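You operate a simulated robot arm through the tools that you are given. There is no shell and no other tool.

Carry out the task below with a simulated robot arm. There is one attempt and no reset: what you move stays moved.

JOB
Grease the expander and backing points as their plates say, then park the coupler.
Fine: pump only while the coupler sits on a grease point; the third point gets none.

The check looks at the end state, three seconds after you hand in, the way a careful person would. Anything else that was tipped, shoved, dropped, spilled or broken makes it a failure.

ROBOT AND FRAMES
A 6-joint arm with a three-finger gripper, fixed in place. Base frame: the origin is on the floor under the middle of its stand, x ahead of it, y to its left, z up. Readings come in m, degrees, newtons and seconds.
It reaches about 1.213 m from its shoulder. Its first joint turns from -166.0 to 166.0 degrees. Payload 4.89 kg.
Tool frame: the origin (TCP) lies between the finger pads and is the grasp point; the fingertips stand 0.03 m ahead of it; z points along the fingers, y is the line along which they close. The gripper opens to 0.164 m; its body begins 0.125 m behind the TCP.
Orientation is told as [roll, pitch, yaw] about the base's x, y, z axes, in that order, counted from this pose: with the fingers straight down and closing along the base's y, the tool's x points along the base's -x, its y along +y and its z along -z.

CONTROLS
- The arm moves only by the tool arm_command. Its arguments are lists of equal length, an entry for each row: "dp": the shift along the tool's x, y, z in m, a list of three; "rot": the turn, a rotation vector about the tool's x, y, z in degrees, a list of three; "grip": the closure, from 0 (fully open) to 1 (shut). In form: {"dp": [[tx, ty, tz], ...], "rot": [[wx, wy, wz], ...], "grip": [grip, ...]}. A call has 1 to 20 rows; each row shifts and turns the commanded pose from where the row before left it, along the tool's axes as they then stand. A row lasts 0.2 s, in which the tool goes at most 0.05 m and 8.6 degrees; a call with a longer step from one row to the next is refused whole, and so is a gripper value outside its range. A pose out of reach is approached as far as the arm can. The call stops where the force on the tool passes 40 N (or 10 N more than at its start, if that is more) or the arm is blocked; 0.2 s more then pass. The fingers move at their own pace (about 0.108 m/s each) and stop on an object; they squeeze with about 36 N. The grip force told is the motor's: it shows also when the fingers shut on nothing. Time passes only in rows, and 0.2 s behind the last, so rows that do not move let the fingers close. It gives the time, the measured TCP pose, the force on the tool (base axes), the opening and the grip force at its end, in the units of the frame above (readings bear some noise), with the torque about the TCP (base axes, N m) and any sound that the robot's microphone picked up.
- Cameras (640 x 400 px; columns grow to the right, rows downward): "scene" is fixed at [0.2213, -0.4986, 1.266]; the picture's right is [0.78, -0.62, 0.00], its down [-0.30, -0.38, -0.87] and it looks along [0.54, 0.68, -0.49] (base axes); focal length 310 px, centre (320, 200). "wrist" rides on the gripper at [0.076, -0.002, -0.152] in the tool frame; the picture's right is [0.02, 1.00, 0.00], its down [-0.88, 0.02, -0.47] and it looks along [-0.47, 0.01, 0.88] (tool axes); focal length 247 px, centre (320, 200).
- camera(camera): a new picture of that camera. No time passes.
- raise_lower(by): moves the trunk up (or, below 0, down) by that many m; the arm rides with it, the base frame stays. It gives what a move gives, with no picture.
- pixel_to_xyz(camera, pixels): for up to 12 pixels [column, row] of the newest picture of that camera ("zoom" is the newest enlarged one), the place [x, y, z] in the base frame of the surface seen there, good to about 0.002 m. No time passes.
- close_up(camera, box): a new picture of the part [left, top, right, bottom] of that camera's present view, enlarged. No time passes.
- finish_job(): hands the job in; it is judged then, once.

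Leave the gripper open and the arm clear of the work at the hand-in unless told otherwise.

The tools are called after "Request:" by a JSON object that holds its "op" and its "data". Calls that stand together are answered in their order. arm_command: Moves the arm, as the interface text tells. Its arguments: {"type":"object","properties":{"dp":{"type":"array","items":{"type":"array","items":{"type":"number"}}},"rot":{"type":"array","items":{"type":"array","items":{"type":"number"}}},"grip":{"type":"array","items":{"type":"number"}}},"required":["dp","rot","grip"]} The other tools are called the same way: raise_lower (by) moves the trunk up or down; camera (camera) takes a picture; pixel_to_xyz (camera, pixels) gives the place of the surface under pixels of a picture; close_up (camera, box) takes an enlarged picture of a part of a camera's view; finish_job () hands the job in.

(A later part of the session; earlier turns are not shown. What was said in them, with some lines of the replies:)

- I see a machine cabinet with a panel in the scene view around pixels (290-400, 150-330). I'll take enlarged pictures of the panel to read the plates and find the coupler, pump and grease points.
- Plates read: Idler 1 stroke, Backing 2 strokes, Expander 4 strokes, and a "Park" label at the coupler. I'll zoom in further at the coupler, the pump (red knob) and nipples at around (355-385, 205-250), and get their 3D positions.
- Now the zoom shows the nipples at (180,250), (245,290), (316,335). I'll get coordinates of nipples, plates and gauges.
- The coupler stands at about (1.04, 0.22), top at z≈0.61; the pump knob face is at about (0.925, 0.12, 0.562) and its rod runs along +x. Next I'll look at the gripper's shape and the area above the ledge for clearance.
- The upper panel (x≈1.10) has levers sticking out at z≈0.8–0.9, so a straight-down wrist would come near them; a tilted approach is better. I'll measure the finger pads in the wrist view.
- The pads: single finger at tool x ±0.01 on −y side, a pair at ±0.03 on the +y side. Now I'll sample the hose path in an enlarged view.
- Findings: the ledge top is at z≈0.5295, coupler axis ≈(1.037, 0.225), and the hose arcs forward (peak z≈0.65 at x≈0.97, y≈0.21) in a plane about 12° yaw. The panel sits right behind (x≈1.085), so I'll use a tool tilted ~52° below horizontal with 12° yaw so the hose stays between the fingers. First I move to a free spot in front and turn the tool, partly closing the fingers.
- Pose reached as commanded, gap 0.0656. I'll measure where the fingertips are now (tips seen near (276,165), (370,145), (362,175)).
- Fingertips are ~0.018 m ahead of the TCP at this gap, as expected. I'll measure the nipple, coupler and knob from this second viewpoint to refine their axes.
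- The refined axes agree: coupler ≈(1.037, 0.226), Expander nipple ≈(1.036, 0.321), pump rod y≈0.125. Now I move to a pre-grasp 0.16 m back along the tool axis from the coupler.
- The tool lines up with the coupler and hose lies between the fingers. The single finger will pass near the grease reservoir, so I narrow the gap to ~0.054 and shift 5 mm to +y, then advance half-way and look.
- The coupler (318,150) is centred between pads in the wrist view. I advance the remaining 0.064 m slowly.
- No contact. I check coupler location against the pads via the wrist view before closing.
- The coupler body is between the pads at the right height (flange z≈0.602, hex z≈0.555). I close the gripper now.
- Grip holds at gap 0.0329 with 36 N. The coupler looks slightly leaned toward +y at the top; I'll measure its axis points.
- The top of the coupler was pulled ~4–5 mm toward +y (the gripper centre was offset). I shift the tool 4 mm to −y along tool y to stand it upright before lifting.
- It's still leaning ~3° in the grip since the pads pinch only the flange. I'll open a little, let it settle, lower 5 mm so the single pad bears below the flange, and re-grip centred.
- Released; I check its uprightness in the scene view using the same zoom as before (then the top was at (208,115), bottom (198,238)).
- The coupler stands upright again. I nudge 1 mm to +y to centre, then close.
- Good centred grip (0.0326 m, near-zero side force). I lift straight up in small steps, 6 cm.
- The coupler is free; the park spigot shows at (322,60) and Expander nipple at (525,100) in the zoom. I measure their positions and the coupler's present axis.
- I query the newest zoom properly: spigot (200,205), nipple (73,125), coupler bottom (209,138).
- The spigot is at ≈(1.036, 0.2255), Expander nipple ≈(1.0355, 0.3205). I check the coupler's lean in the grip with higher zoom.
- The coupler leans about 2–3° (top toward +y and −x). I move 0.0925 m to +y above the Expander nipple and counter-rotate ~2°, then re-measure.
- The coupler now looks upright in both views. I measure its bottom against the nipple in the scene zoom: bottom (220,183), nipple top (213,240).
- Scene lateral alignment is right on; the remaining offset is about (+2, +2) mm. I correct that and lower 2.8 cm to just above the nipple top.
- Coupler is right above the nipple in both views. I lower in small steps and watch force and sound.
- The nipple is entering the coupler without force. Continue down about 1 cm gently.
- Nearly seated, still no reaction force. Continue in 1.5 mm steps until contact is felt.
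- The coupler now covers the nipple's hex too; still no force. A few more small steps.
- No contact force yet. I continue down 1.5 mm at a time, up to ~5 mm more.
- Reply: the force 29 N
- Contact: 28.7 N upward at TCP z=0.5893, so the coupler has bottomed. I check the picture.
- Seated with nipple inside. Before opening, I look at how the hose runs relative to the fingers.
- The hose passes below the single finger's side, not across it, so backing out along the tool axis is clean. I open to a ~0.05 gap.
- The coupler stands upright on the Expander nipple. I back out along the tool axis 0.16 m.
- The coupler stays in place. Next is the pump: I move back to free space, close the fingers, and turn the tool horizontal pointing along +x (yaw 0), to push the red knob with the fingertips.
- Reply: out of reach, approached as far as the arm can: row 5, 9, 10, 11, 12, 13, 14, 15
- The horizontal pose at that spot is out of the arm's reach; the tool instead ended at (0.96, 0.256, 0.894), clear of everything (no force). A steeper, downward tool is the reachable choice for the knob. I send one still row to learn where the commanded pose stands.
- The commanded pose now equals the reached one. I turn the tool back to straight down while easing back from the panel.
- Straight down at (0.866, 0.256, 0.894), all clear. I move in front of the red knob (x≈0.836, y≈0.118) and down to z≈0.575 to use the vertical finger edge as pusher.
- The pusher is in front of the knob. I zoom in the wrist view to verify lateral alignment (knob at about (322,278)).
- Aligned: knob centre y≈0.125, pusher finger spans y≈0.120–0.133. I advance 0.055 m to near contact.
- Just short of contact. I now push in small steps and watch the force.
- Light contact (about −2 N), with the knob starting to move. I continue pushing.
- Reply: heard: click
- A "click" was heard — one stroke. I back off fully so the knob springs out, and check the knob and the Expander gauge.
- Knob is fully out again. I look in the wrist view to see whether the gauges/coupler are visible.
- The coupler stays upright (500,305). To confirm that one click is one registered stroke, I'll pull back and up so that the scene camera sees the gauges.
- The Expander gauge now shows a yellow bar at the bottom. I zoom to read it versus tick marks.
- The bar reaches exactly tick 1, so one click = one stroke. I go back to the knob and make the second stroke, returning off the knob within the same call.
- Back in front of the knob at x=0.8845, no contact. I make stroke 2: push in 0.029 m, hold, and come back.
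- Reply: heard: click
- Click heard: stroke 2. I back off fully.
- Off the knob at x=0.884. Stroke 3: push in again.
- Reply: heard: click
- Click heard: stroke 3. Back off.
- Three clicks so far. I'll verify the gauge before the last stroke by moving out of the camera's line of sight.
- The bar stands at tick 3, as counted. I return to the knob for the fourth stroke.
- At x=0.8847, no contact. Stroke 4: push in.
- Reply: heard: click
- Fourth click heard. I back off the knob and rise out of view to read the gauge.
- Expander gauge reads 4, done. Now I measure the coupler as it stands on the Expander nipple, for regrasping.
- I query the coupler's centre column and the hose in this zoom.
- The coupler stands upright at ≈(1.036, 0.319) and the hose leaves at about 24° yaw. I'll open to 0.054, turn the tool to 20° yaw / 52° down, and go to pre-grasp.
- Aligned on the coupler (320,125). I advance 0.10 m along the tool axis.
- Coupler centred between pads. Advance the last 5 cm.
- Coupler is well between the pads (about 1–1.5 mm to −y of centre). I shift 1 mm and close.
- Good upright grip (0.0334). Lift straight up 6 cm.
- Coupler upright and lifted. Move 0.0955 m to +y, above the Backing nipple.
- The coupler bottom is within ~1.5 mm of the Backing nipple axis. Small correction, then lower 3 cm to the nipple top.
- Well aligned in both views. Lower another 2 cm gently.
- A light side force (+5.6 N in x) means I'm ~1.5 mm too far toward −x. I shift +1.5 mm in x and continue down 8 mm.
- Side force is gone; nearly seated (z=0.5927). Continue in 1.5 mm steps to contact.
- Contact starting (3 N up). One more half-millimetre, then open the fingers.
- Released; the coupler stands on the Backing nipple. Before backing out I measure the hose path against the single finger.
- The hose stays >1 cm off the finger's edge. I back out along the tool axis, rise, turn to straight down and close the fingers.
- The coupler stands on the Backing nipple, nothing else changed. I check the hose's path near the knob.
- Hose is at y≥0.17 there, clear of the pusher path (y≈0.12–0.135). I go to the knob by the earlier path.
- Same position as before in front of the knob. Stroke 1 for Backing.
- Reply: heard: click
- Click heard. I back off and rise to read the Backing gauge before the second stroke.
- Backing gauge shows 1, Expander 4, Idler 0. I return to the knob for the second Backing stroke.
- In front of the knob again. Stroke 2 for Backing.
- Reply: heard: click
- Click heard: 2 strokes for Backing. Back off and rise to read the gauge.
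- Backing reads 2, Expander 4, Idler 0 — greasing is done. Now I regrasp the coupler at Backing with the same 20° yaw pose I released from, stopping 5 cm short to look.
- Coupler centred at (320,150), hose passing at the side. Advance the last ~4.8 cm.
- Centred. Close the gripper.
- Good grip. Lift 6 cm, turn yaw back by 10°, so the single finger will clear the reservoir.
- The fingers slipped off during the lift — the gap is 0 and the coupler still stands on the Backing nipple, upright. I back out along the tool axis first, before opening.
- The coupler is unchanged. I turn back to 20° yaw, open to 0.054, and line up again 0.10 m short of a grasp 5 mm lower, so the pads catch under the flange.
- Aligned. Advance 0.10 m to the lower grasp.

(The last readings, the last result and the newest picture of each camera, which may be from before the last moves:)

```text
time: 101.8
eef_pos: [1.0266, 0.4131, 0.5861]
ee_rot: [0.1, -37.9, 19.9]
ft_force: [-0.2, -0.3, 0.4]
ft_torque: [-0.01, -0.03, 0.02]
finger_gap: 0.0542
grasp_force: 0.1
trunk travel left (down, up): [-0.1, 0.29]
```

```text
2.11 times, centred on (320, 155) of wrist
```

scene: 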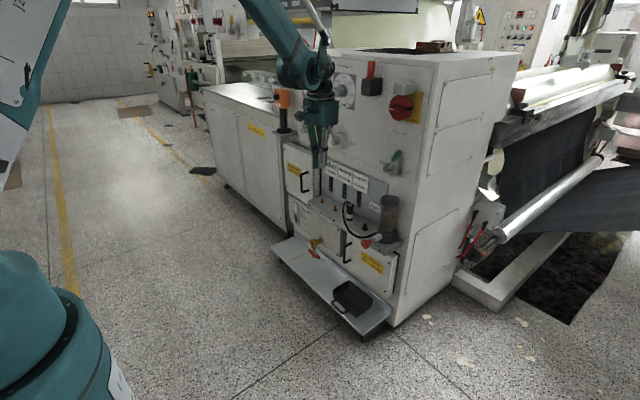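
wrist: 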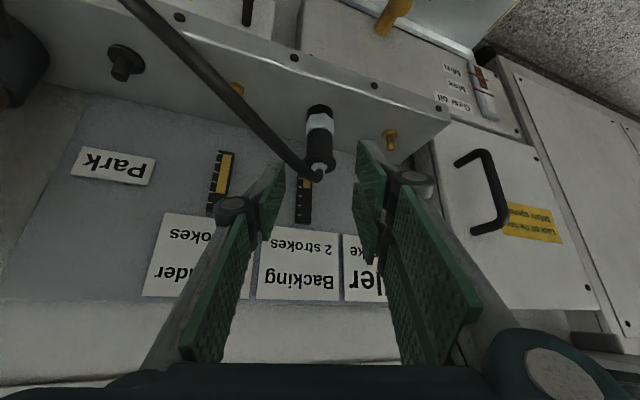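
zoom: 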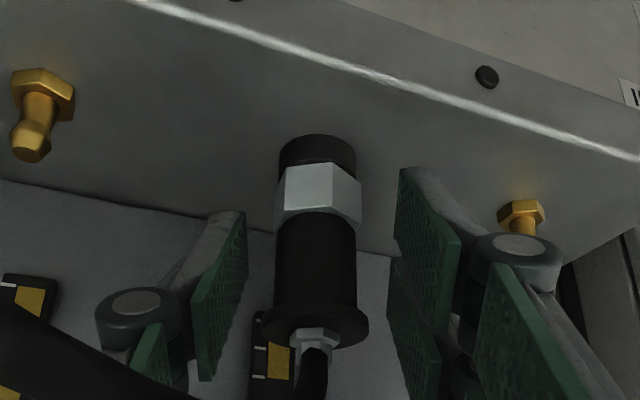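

The pads now sit lower on the body, below the flange. I centre 1.5 mm to −y, 2 mm deeper, and close firmly.

Request:
{"op": "arm_command", "data": {"dp": [[0, -0.0015, 0.002], [0, 0, 0], [0, 0, 0], [0, 0, 0], [0, 0, 0], [0, 0, 0], [0, 0, 0]], "rot": [[0, 0, 0], [0, 0, 0], [0, 0, 0], [0, 0, 0], [0, 0, 0], [0, 0, 0], [0, 0, 0]], "grip": [0.67, 0.75, 0.8, 0.9, 1, 1, 1]}}

Request:
{"op": "close_up", "data": {"camera": "wrist", "box": [230, 60, 410, 250]}}

```text
time: 103.4
eef_pos: [1.0297, 0.4113, 0.5829]
ee_rot: [0.0, -37.9, 19.9]
ft_force: [0.2, -0.7, 1.2]
ft_torque: [-0.03, -0.04, -0.01]
finger_gap: 0.0323
grasp_force: 35.8
trunk travel left (down, up): [-0.1, 0.29]
```

```text
2.11 times, centred on (320, 155) of wrist
```

zoom: 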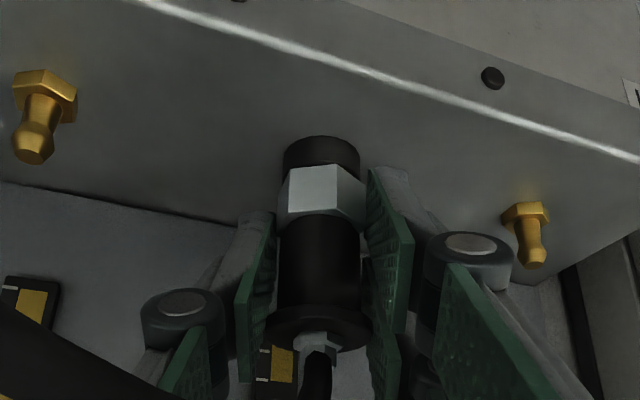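

Gripped at 0.0323. I lift just 8 mm first and check.

Request:
{"op": "arm_command", "data": {"dp": [[-0.00123, 0, -0.00158], [-0.00123, 0, -0.00158], [-0.00123, 0, -0.00158], [-0.00123, 0, -0.00158], [0, 0, 0]], "rot": [[0, 0, 0], [0, 0, 0], [0, 0, 0], [0, 0, 0], [0, 0, 0]], "grip": [1, 1, 1, 1, 1]}}

Request:
{"op": "close_up", "data": {"camera": "wrist", "box": [230, 60, 410, 250]}}

Request:
{"op": "close_up", "data": {"camera": "scene", "box": [320, 180, 370, 220]}}

```text
time: 104.6
eef_pos: [1.0281, 0.4127, 0.592]
ee_rot: [0.0, -38.0, 19.9]
ft_force: [-0.1, -0.8, -1.4]
ft_torque: [0.02, 0.02, -0.02]
finger_gap: 0.0323
grasp_force: 35.8
trunk travel left (down, up): [-0.1, 0.29]
```

```text
2.11 times, centred on (320, 155) of wrist
```

zoom: 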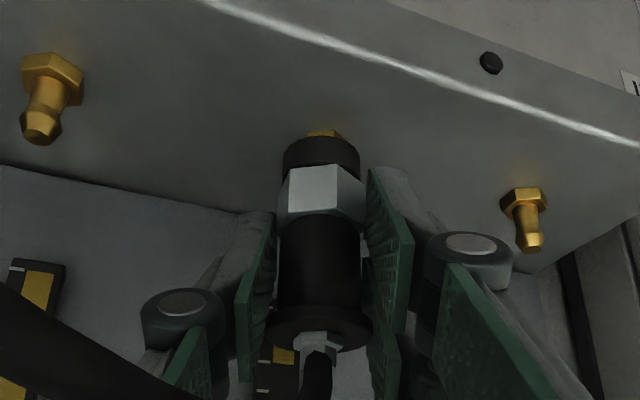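

```text
10.00 times, centred on (345, 200) of scene
```

zoom: 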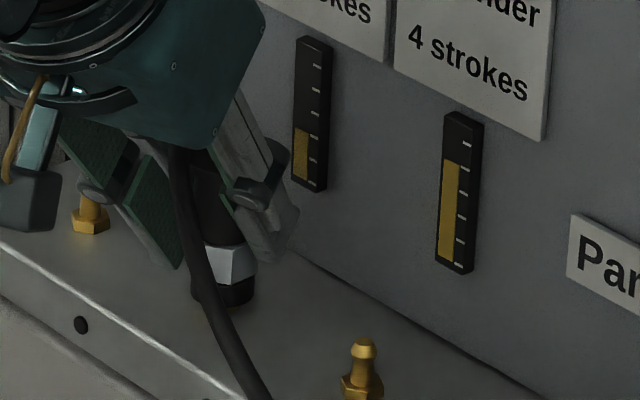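

The coupler is rising with the gripper now (nipple hex visible below it). Continue lifting 5 cm.

Request:
{"op": "arm_command", "data": {"dp": [[-0.00308, 0, -0.00394], [-0.00308, 0, -0.00394], [-0.00616, 0, -0.00788], [-0.00616, 0, -0.00788], [-0.00616, 0, -0.00788], [-0.00616, 0, -0.00788], [0, 0, 0]], "rot": [[0, 0, 0], [0, 0, 0], [0, 0, 0], [0, 0, 0], [0, 0, 0], [0, 0, 0], [0, 0, 0]], "grip": [1, 1, 1, 1, 1, 1, 1]}}

Request:
{"op": "close_up", "data": {"camera": "wrist", "box": [230, 60, 410, 250]}}

Request:
{"op": "close_up", "data": {"camera": "scene", "box": [320, 170, 390, 230]}}

```text
time: 106.2
eef_pos: [1.0279, 0.4108, 0.6424]
ee_rot: [0.0, -37.9, 19.9]
ft_force: [0.5, -0.6, -1.6]
ft_torque: [0.0, -0.01, -0.03]
finger_gap: 0.0322
grasp_force: 36.0
trunk travel left (down, up): [-0.1, 0.29]
```

```text
2.11 times, centred on (320, 155) of wrist
```

zoom: 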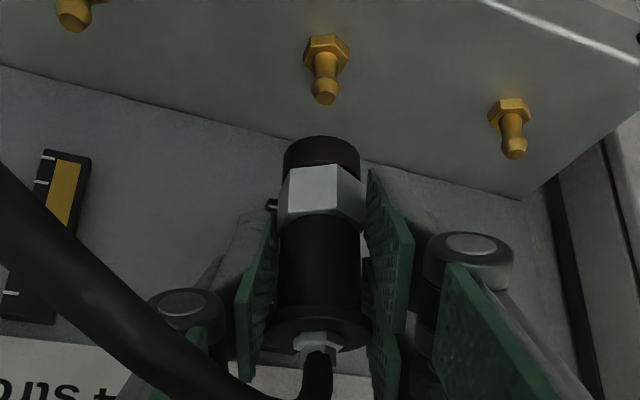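

```text
6.67 times, centred on (355, 200) of scene
```

zoom: 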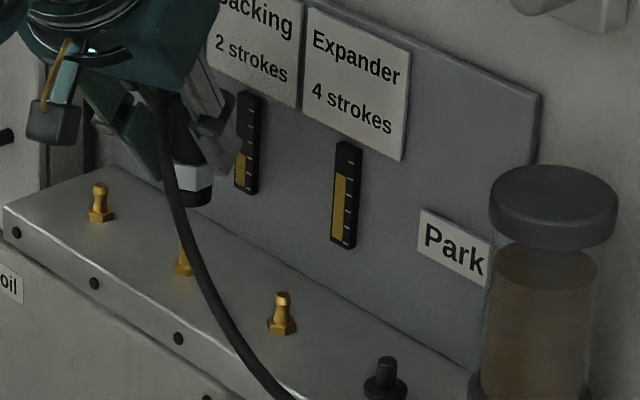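

Held well, above the nipple. Now turn yaw to 10° and carry it 0.185 m to −y, toward the park spigot, at this height.

Request:
{"op": "arm_command", "data": {"dp": [[0, 0, 0], [0, 0, 0], [0.00506, -0.03644, -0.00396], [0.00506, -0.03644, -0.00396], [0.00506, -0.03644, -0.00396], [0.00506, -0.03644, -0.00396], [0.00506, -0.03644, -0.00396], [0, 0, 0]], "rot": [[3.08, 0, 3.94], [3.08, 0, 3.94], [0, 0, 0], [0, 0, 0], [0, 0, 0], [0, 0, 0], [0, 0, 0], [0, 0, 0]], "grip": [1, 1, 1, 1, 1, 1, 1, 1]}}

Request:
{"op": "close_up", "data": {"camera": "wrist", "box": [230, 60, 410, 250]}}

Request:
{"op": "pixel_to_xyz", "data": {"camera": "zoom", "pixels": [[322, 150], [290, 152], [355, 152], [322, 190], [322, 90], [322, 80], [322, 70]]}}

Request:
{"op": "close_up", "data": {"camera": "scene", "box": [350, 190, 400, 240]}}

```text
time: 108.0
eef_pos: [1.0271, 0.2253, 0.6405]
ee_rot: [0.0, -38.0, 9.9]
ft_force: [0.2, 1.0, -1.4]
ft_torque: [-0.06, -0.01, -0.09]
finger_gap: 0.0325
grasp_force: 35.6
trunk travel left (down, up): [-0.1, 0.29]
```

```text
2.11 times, centred on (320, 155) of wrist
```

zoom: 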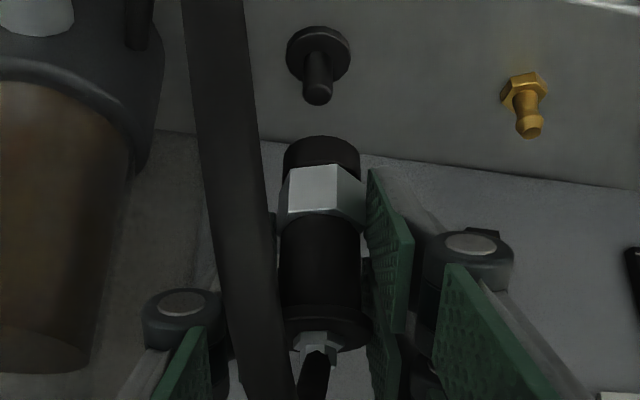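

```text
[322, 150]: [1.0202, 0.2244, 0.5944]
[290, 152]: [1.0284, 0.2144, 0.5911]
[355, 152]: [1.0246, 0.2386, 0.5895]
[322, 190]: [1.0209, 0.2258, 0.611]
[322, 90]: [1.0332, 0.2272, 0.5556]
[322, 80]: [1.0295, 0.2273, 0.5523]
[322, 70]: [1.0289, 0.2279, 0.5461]
```

```text
8.00 times, centred on (375, 215) of scene
```

zoom: 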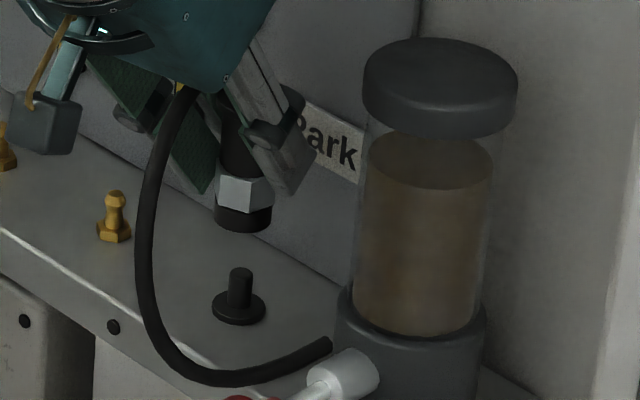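

Spigot is ~2 mm to −y of the coupler. I correct and lower 3 cm to just over the spigot's top.

Request:
{"op": "arm_command", "data": {"dp": [[0.0007, -0.0019, -0.0005], [0.00616, 0, 0.00788], [0.00616, 0, 0.00788], [0.00493, 0, 0.0063], [0, 0, 0]], "rot": [[0, 0, 0], [0, 0, 0], [0, 0, 0], [0, 0, 0], [0, 0, 0]], "grip": [1, 1, 1, 1, 1]}}

Request:
{"op": "close_up", "data": {"camera": "wrist", "box": [230, 60, 410, 250]}}

Request:
{"op": "close_up", "data": {"camera": "scene", "box": [350, 190, 400, 240]}}

```text
time: 109.2
eef_pos: [1.0266, 0.2241, 0.6138]
ee_rot: [0.1, -37.9, 9.9]
ft_force: [0.3, 0.3, -1.0]
ft_torque: [-0.01, 0.01, 0.0]
finger_gap: 0.0324
grasp_force: 35.6
trunk travel left (down, up): [-0.1, 0.29]
```

```text
2.11 times, centred on (320, 155) of wrist
```

zoom: 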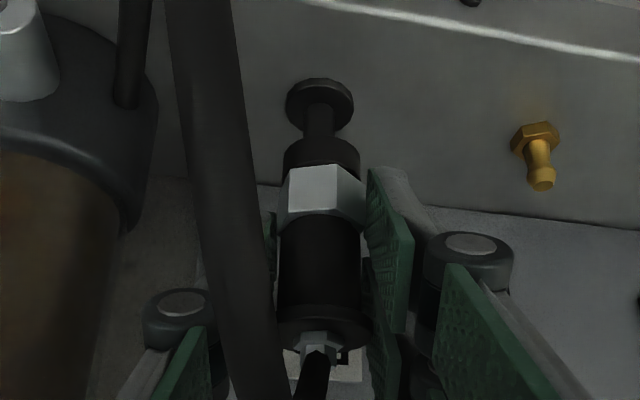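

```text
8.00 times, centred on (375, 215) of scene
```

zoom: 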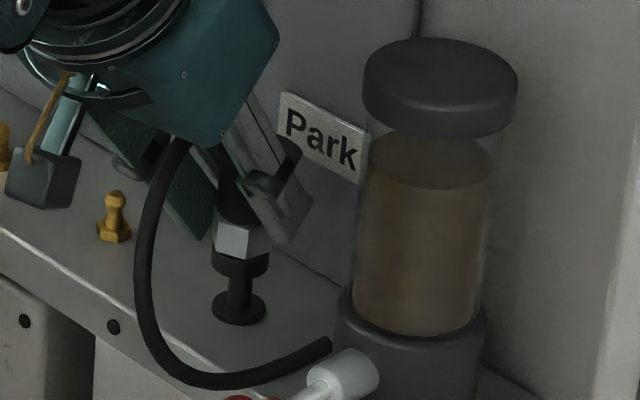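

Coupler is right over the spigot in both views. Lower another 2 cm.

Request:
{"op": "arm_command", "data": {"dp": [[0.00246, -0.0003, 0.00315], [0.00246, 0, 0.00315], [0.00246, 0, 0.00315], [0.00246, 0, 0.00315], [0.00246, 0, 0.00315], [0, 0, 0]], "rot": [[0, 0, 0], [0, 0, 0], [0, 0, 0], [0, 0, 0], [0, 0, 0], [0, 0, 0]], "grip": [1, 1, 1, 1, 1, 1]}}

Request:
{"op": "close_up", "data": {"camera": "wrist", "box": [230, 60, 410, 250]}}

Request:
{"op": "close_up", "data": {"camera": "scene", "box": [350, 190, 400, 240]}}

```text
time: 110.6
eef_pos: [1.0267, 0.2238, 0.5939]
ee_rot: [-0.1, -38.0, 9.8]
ft_force: [-0.1, -0.2, -1.7]
ft_torque: [0.02, -0.01, 0.01]
finger_gap: 0.0324
grasp_force: 35.7
trunk travel left (down, up): [-0.1, 0.29]
```

```text
2.11 times, centred on (320, 155) of wrist
```

zoom: 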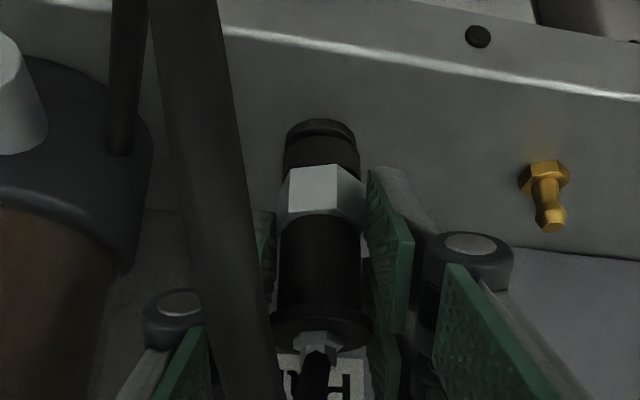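

```text
8.00 times, centred on (375, 215) of scene
```

zoom: 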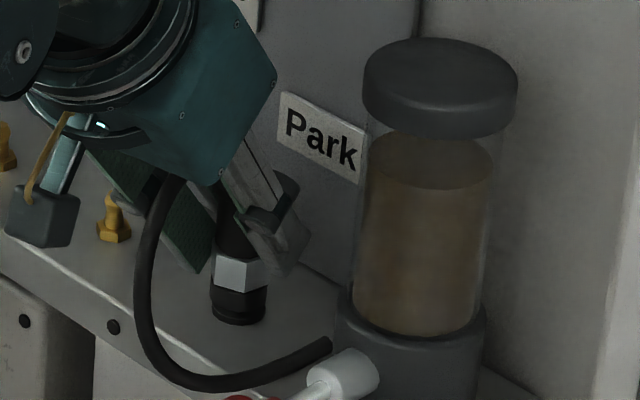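

The spigot is inside with no side force. Continue down ~9 mm in small steps until contact.

Request:
{"op": "arm_command", "data": {"dp": [[0.00123, 0, 0.00158], [0.00123, 0, 0.00158], [0.00123, 0, 0.00158], [0, 0, 0]], "rot": [[0, 0, 0], [0, 0, 0], [0, 0, 0], [0, 0, 0]], "grip": [1, 1, 1, 1]}}

```text
time: 111.6
eef_pos: [1.0278, 0.225, 0.5863]
ee_rot: [0.0, -38.1, 9.9]
ft_force: [1.1, 0.0, -1.1]
ft_torque: [0.0, 0.04, -0.01]
finger_gap: 0.0324
grasp_force: 35.9
trunk travel left (down, up): [-0.1, 0.29]
```

No contact yet at z=0.5863. I go down in 1–1.5 mm steps.

Request:
{"op": "arm_command", "data": {"dp": [[0.00092, 0, 0.00118], [0.00062, 0, 0.00079], [0, 0, 0]], "rot": [[0, 0, 0], [0, 0, 0], [0, 0, 0]], "grip": [1, 1, 1]}}

Request:
{"op": "close_up", "data": {"camera": "scene", "box": [350, 190, 400, 240]}}

```text
time: 112.4
eef_pos: [1.0276, 0.2232, 0.5851]
ee_rot: [0.0, -38.0, 9.9]
ft_force: [0.2, 0.1, -1.5]
ft_torque: [0.02, 0.02, 0.0]
finger_gap: 0.0325
grasp_force: 35.6
trunk travel left (down, up): [-0.1, 0.29]
```

```text
8.00 times, centred on (375, 215) of scene
```

zoom: 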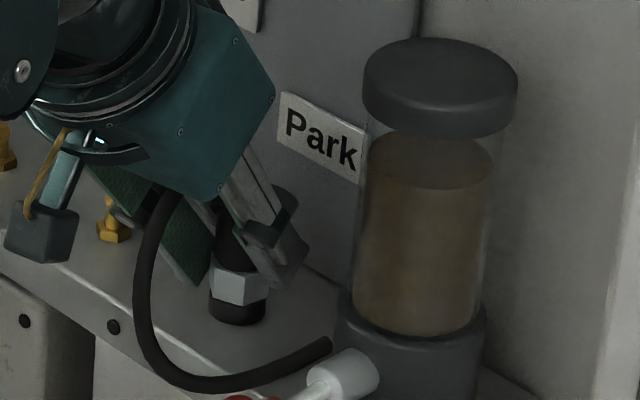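

Still just the coupler's weight (−1.5 N). Continue another 2 mm.

Request:
{"op": "arm_command", "data": {"dp": [[0.00062, 0, 0.00079], [0.00062, 0, 0.00079], [0, 0, 0]], "rot": [[0, 0, 0], [0, 0, 0], [0, 0, 0]], "grip": [1, 1, 1]}}

```text
time: 113.2
eef_pos: [1.0276, 0.2247, 0.5831]
ee_rot: [0.0, -38.0, 9.8]
ft_force: [1.0, -0.1, 11.4]
ft_torque: [-0.18, -0.17, -0.03]
finger_gap: 0.0321
grasp_force: 36.2
trunk travel left (down, up): [-0.1, 0.29]
```

Contact at 11 N: seated on the park spigot. I look before opening.

Request:
{"op": "close_up", "data": {"camera": "wrist", "box": [230, 60, 410, 250]}}

Request:
{"op": "close_up", "data": {"camera": "scene", "box": [350, 200, 410, 250]}}

```text
2.11 times, centred on (320, 155) of wrist
```

zoom: 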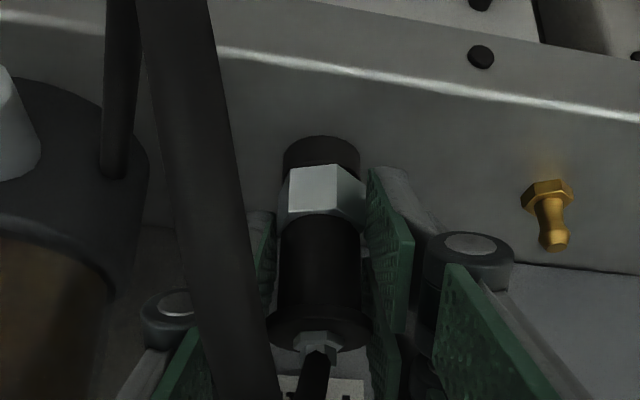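

```text
8.00 times, centred on (380, 225) of scene
```

zoom: 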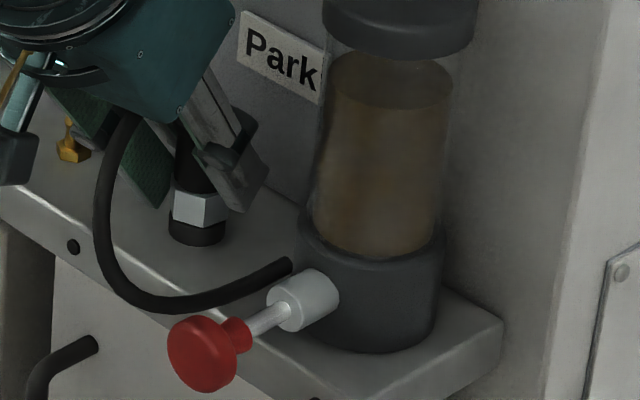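

It matches the original parked picture. I open the fingers to ~0.05.

Request:
{"op": "arm_command", "data": {"dp": [[0, 0, 0], [0, 0, 0], [0, 0, 0], [0, 0, 0]], "rot": [[0, 0, 0], [0, 0, 0], [0, 0, 0], [0, 0, 0]], "grip": [0.85, 0.75, 0.69, 0.69]}}

Request:
{"op": "camera", "data": {"camera": "wrist"}}

Request:
{"op": "close_up", "data": {"camera": "scene", "box": [350, 200, 410, 250]}}

```text
time: 114.2
eef_pos: [1.0267, 0.2253, 0.5831]
ee_rot: [0.0, -38.1, 9.8]
ft_force: [-0.6, -0.4, 0.1]
ft_torque: [-0.04, -0.02, -0.01]
finger_gap: 0.0508
grasp_force: 0.0
trunk travel left (down, up): [-0.1, 0.29]
```

```text
taken
```

wrist: 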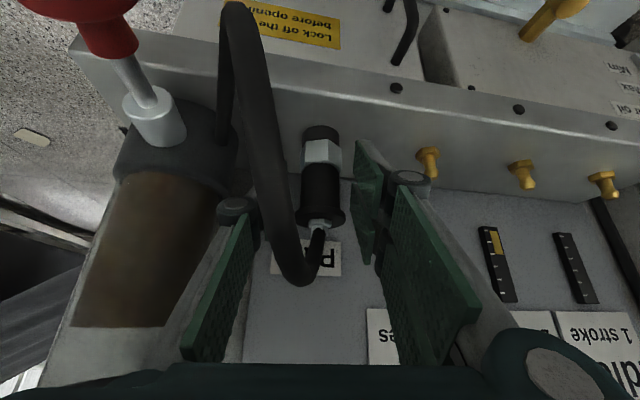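

```text
8.00 times, centred on (380, 225) of scene
```

zoom: 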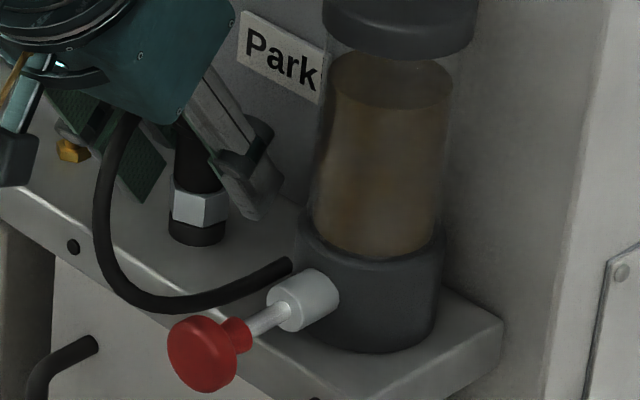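

Released; the coupler stands parked. I back out along the tool axis.

Request:
{"op": "arm_command", "data": {"dp": [[0, 0, -0.015], [0, 0, -0.02], [0, 0, -0.025], [0, 0, -0.03], [0, 0, -0.035], [0, 0, -0.035], [0, 0, 0]], "rot": [[0, 0, 0], [0, 0, 0], [0, 0, 0], [0, 0, 0], [0, 0, 0], [0, 0, 0], [0, 0, 0]], "grip": [0.69, 0.69, 0.69, 0.69, 0.69, 0.69, 0.69]}}

Request:
{"op": "close_up", "data": {"camera": "scene", "box": [350, 200, 410, 250]}}

Request:
{"op": "camera", "data": {"camera": "wrist"}}

```text
time: 115.8
eef_pos: [0.9285, 0.2072, 0.7093]
ee_rot: [0.0, -38.1, 9.9]
ft_force: [-0.1, 0.4, 0.0]
ft_torque: [0.03, -0.01, -0.02]
finger_gap: 0.0509
grasp_force: 0.0
trunk travel left (down, up): [-0.1, 0.29]
```

```text
8.00 times, centred on (380, 225) of scene
```

zoom: 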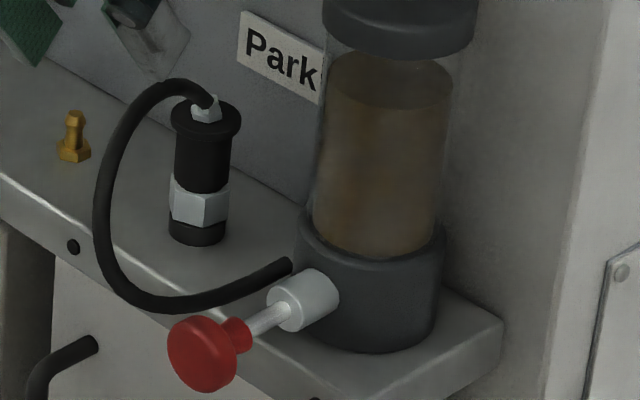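

```text
taken
```

wrist: 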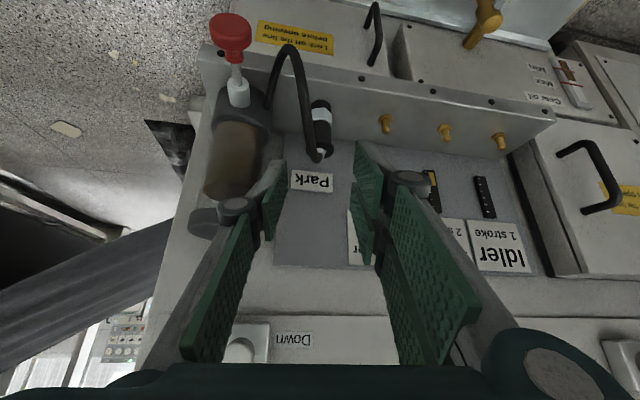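

Parked exactly as at the start. Now I withdraw the arm along the route it came by, turning the tool straight down.

Request:
{"op": "arm_command", "data": {"dp": [[0.01284, 0.00747, -0.03524], [0.01284, 0.00747, -0.03524], [0.01284, 0.00747, -0.03524], [0.01284, 0.00747, -0.03524], [0.01284, 0.00747, -0.03524], [0.01284, 0.00747, -0.03524], [0.01284, 0.00747, -0.03524], [0, 0, 0], [0, 0, 0], [0, 0, 0], [0, 0, 0], [0, 0, 0], [0, 0, 0], [0, 0, 0], [0, 0, 0]], "rot": [[0, 0, 0], [0, 0, 0], [0, 0, 0], [0, 0, 0], [0, 0, 0], [0, 0, 0], [0, 0, 0], [0, 7.6, 0], [0, 7.6, 0], [0, 7.6, 0], [0, 7.6, 0], [0, 7.6, 0], [0, 0, 4.95], [0, 0, 4.95], [0, 0, 0]], "grip": [0.69, 0.69, 0.69, 0.69, 0.69, 0.69, 0.69, 0.5, 0.3, 0, 0, 0, 0, 0, 0]}}

```text
time: 119.0
eef_pos: [0.7026, 0.2202, 0.8471]
ee_rot: [0.0, 0.0, -0.1]
ft_force: [1.3, 0.0, 0.5]
ft_torque: [-0.05, 0.04, -0.01]
finger_gap: 0.1642
grasp_force: 0.2
trunk travel left (down, up): [-0.1, 0.29]
```

Tool straight down at (0.70, 0.22, 0.847), gripper fully open. I return to the start position.

Request:
{"op": "arm_command", "data": {"dp": [[0.0355, 0.017, 0.006], [0.0355, 0.017, 0.006], [0.0355, 0.017, 0.006], [0.0355, 0.017, 0.006], [0.0355, 0.017, 0.006], [0.0355, 0.017, 0.006], [0.0355, 0.017, 0.006], [0.0355, 0.017, 0.006], [0, 0, 0]], "rot": [[0, 0, 0], [0, 0, 0], [0, 0, 0], [0, 0, 0], [0, 0, 0], [0, 0, 0], [0, 0, 0], [0, 0, 0], [0, 0, 0]], "grip": [0, 0, 0, 0, 0, 0, 0, 0, 0]}}

Request:
{"op": "camera", "data": {"camera": "scene"}}

Request:
{"op": "close_up", "data": {"camera": "scene", "box": [310, 140, 430, 260]}}

Request:
{"op": "close_up", "data": {"camera": "scene", "box": [325, 165, 385, 215]}}

```text
time: 121.0
eef_pos: [0.4183, 0.3556, 0.7987]
ee_rot: [0.0, 0.1, 0.0]
ft_force: [0.0, -0.5, -0.8]
ft_torque: [0.11, 0.05, -0.02]
finger_gap: 0.1641
grasp_force: 0.1
trunk travel left (down, up): [-0.1, 0.29]
```

```text
taken
```

scene: 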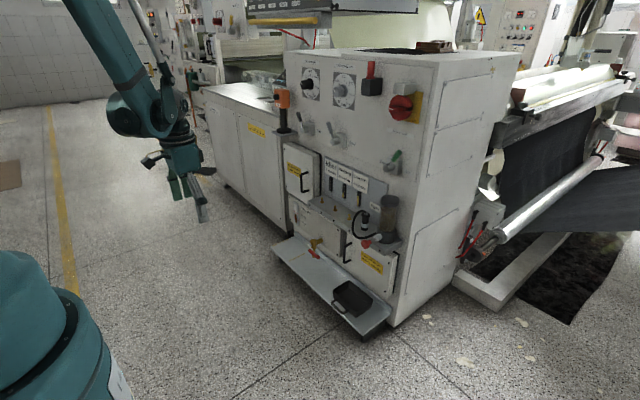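

```text
3.33 times, centred on (370, 200) of scene
```

zoom: 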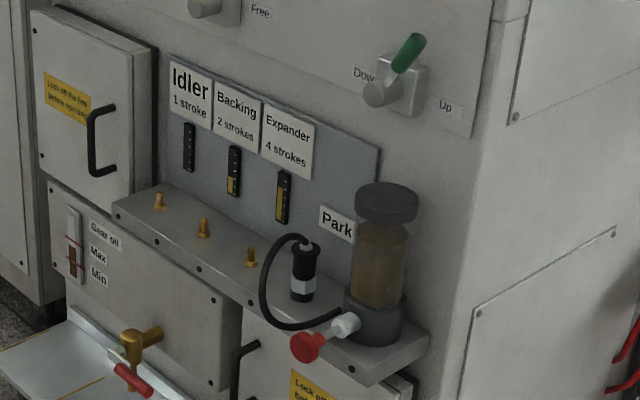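

```text
8.00 times, centred on (355, 190) of scene
```

zoom: 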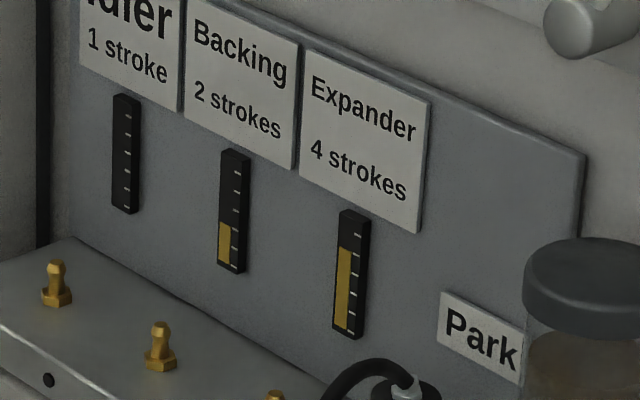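

Gauges: Idler 0, Backing 2, Expander 4; coupler parked; arm clear, gripper open. One last check that the upper panel's levers and the tray are as they were.

Request:
{"op": "close_up", "data": {"camera": "scene", "box": [280, 60, 440, 170]}}

Request:
{"op": "close_up", "data": {"camera": "scene", "box": [270, 210, 430, 340]}}

```text
3.64 times, centred on (360, 115) of scene
```

zoom: 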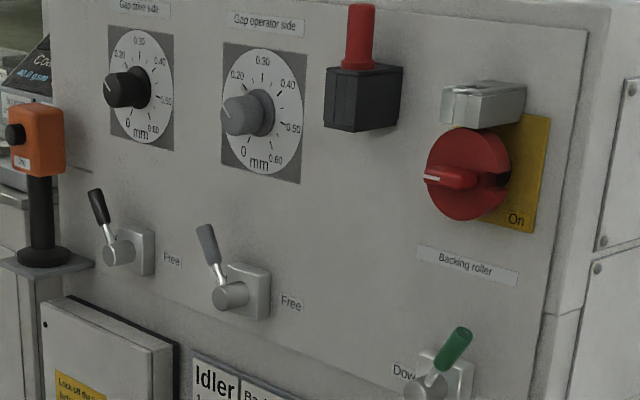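

```text
3.08 times, centred on (350, 275) of scene
```

zoom: 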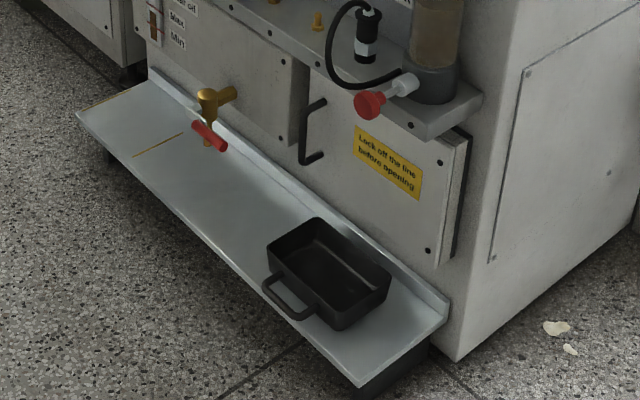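

Levers, dials, the tray and the tap all look as they did at the start. The job is complete, so I hand it in.

Request:
{"op": "finish_job", "data": {}}

```text
The job is handed in.
```

The greasing is done and the job is handed in. Expander got 4 strokes, Backing got 2 and Idler got none. I counted one click per stroke, and the gauges read 4, 2 and 0 at the end.

- **Coupler:** it is back on the park spigot, and the final picture matches the start. I pumped only while it sat on the Expander or Backing point.
- **Slip while lifting:** on my first try at lifting the coupler off Backing, the fingers slid off it. It stayed upright on the point, nothing fell, and I re-gripped it lower.
- **Unplanned arm move:** one horizontal tool pose was out of reach, and the arm stopped in front of the upper panel instead. No force registered, and the levers and dials show no change.
- **Hand-in state:** the arm is back at its start position with the gripper fully open. The tray, pan and tap look untouched.
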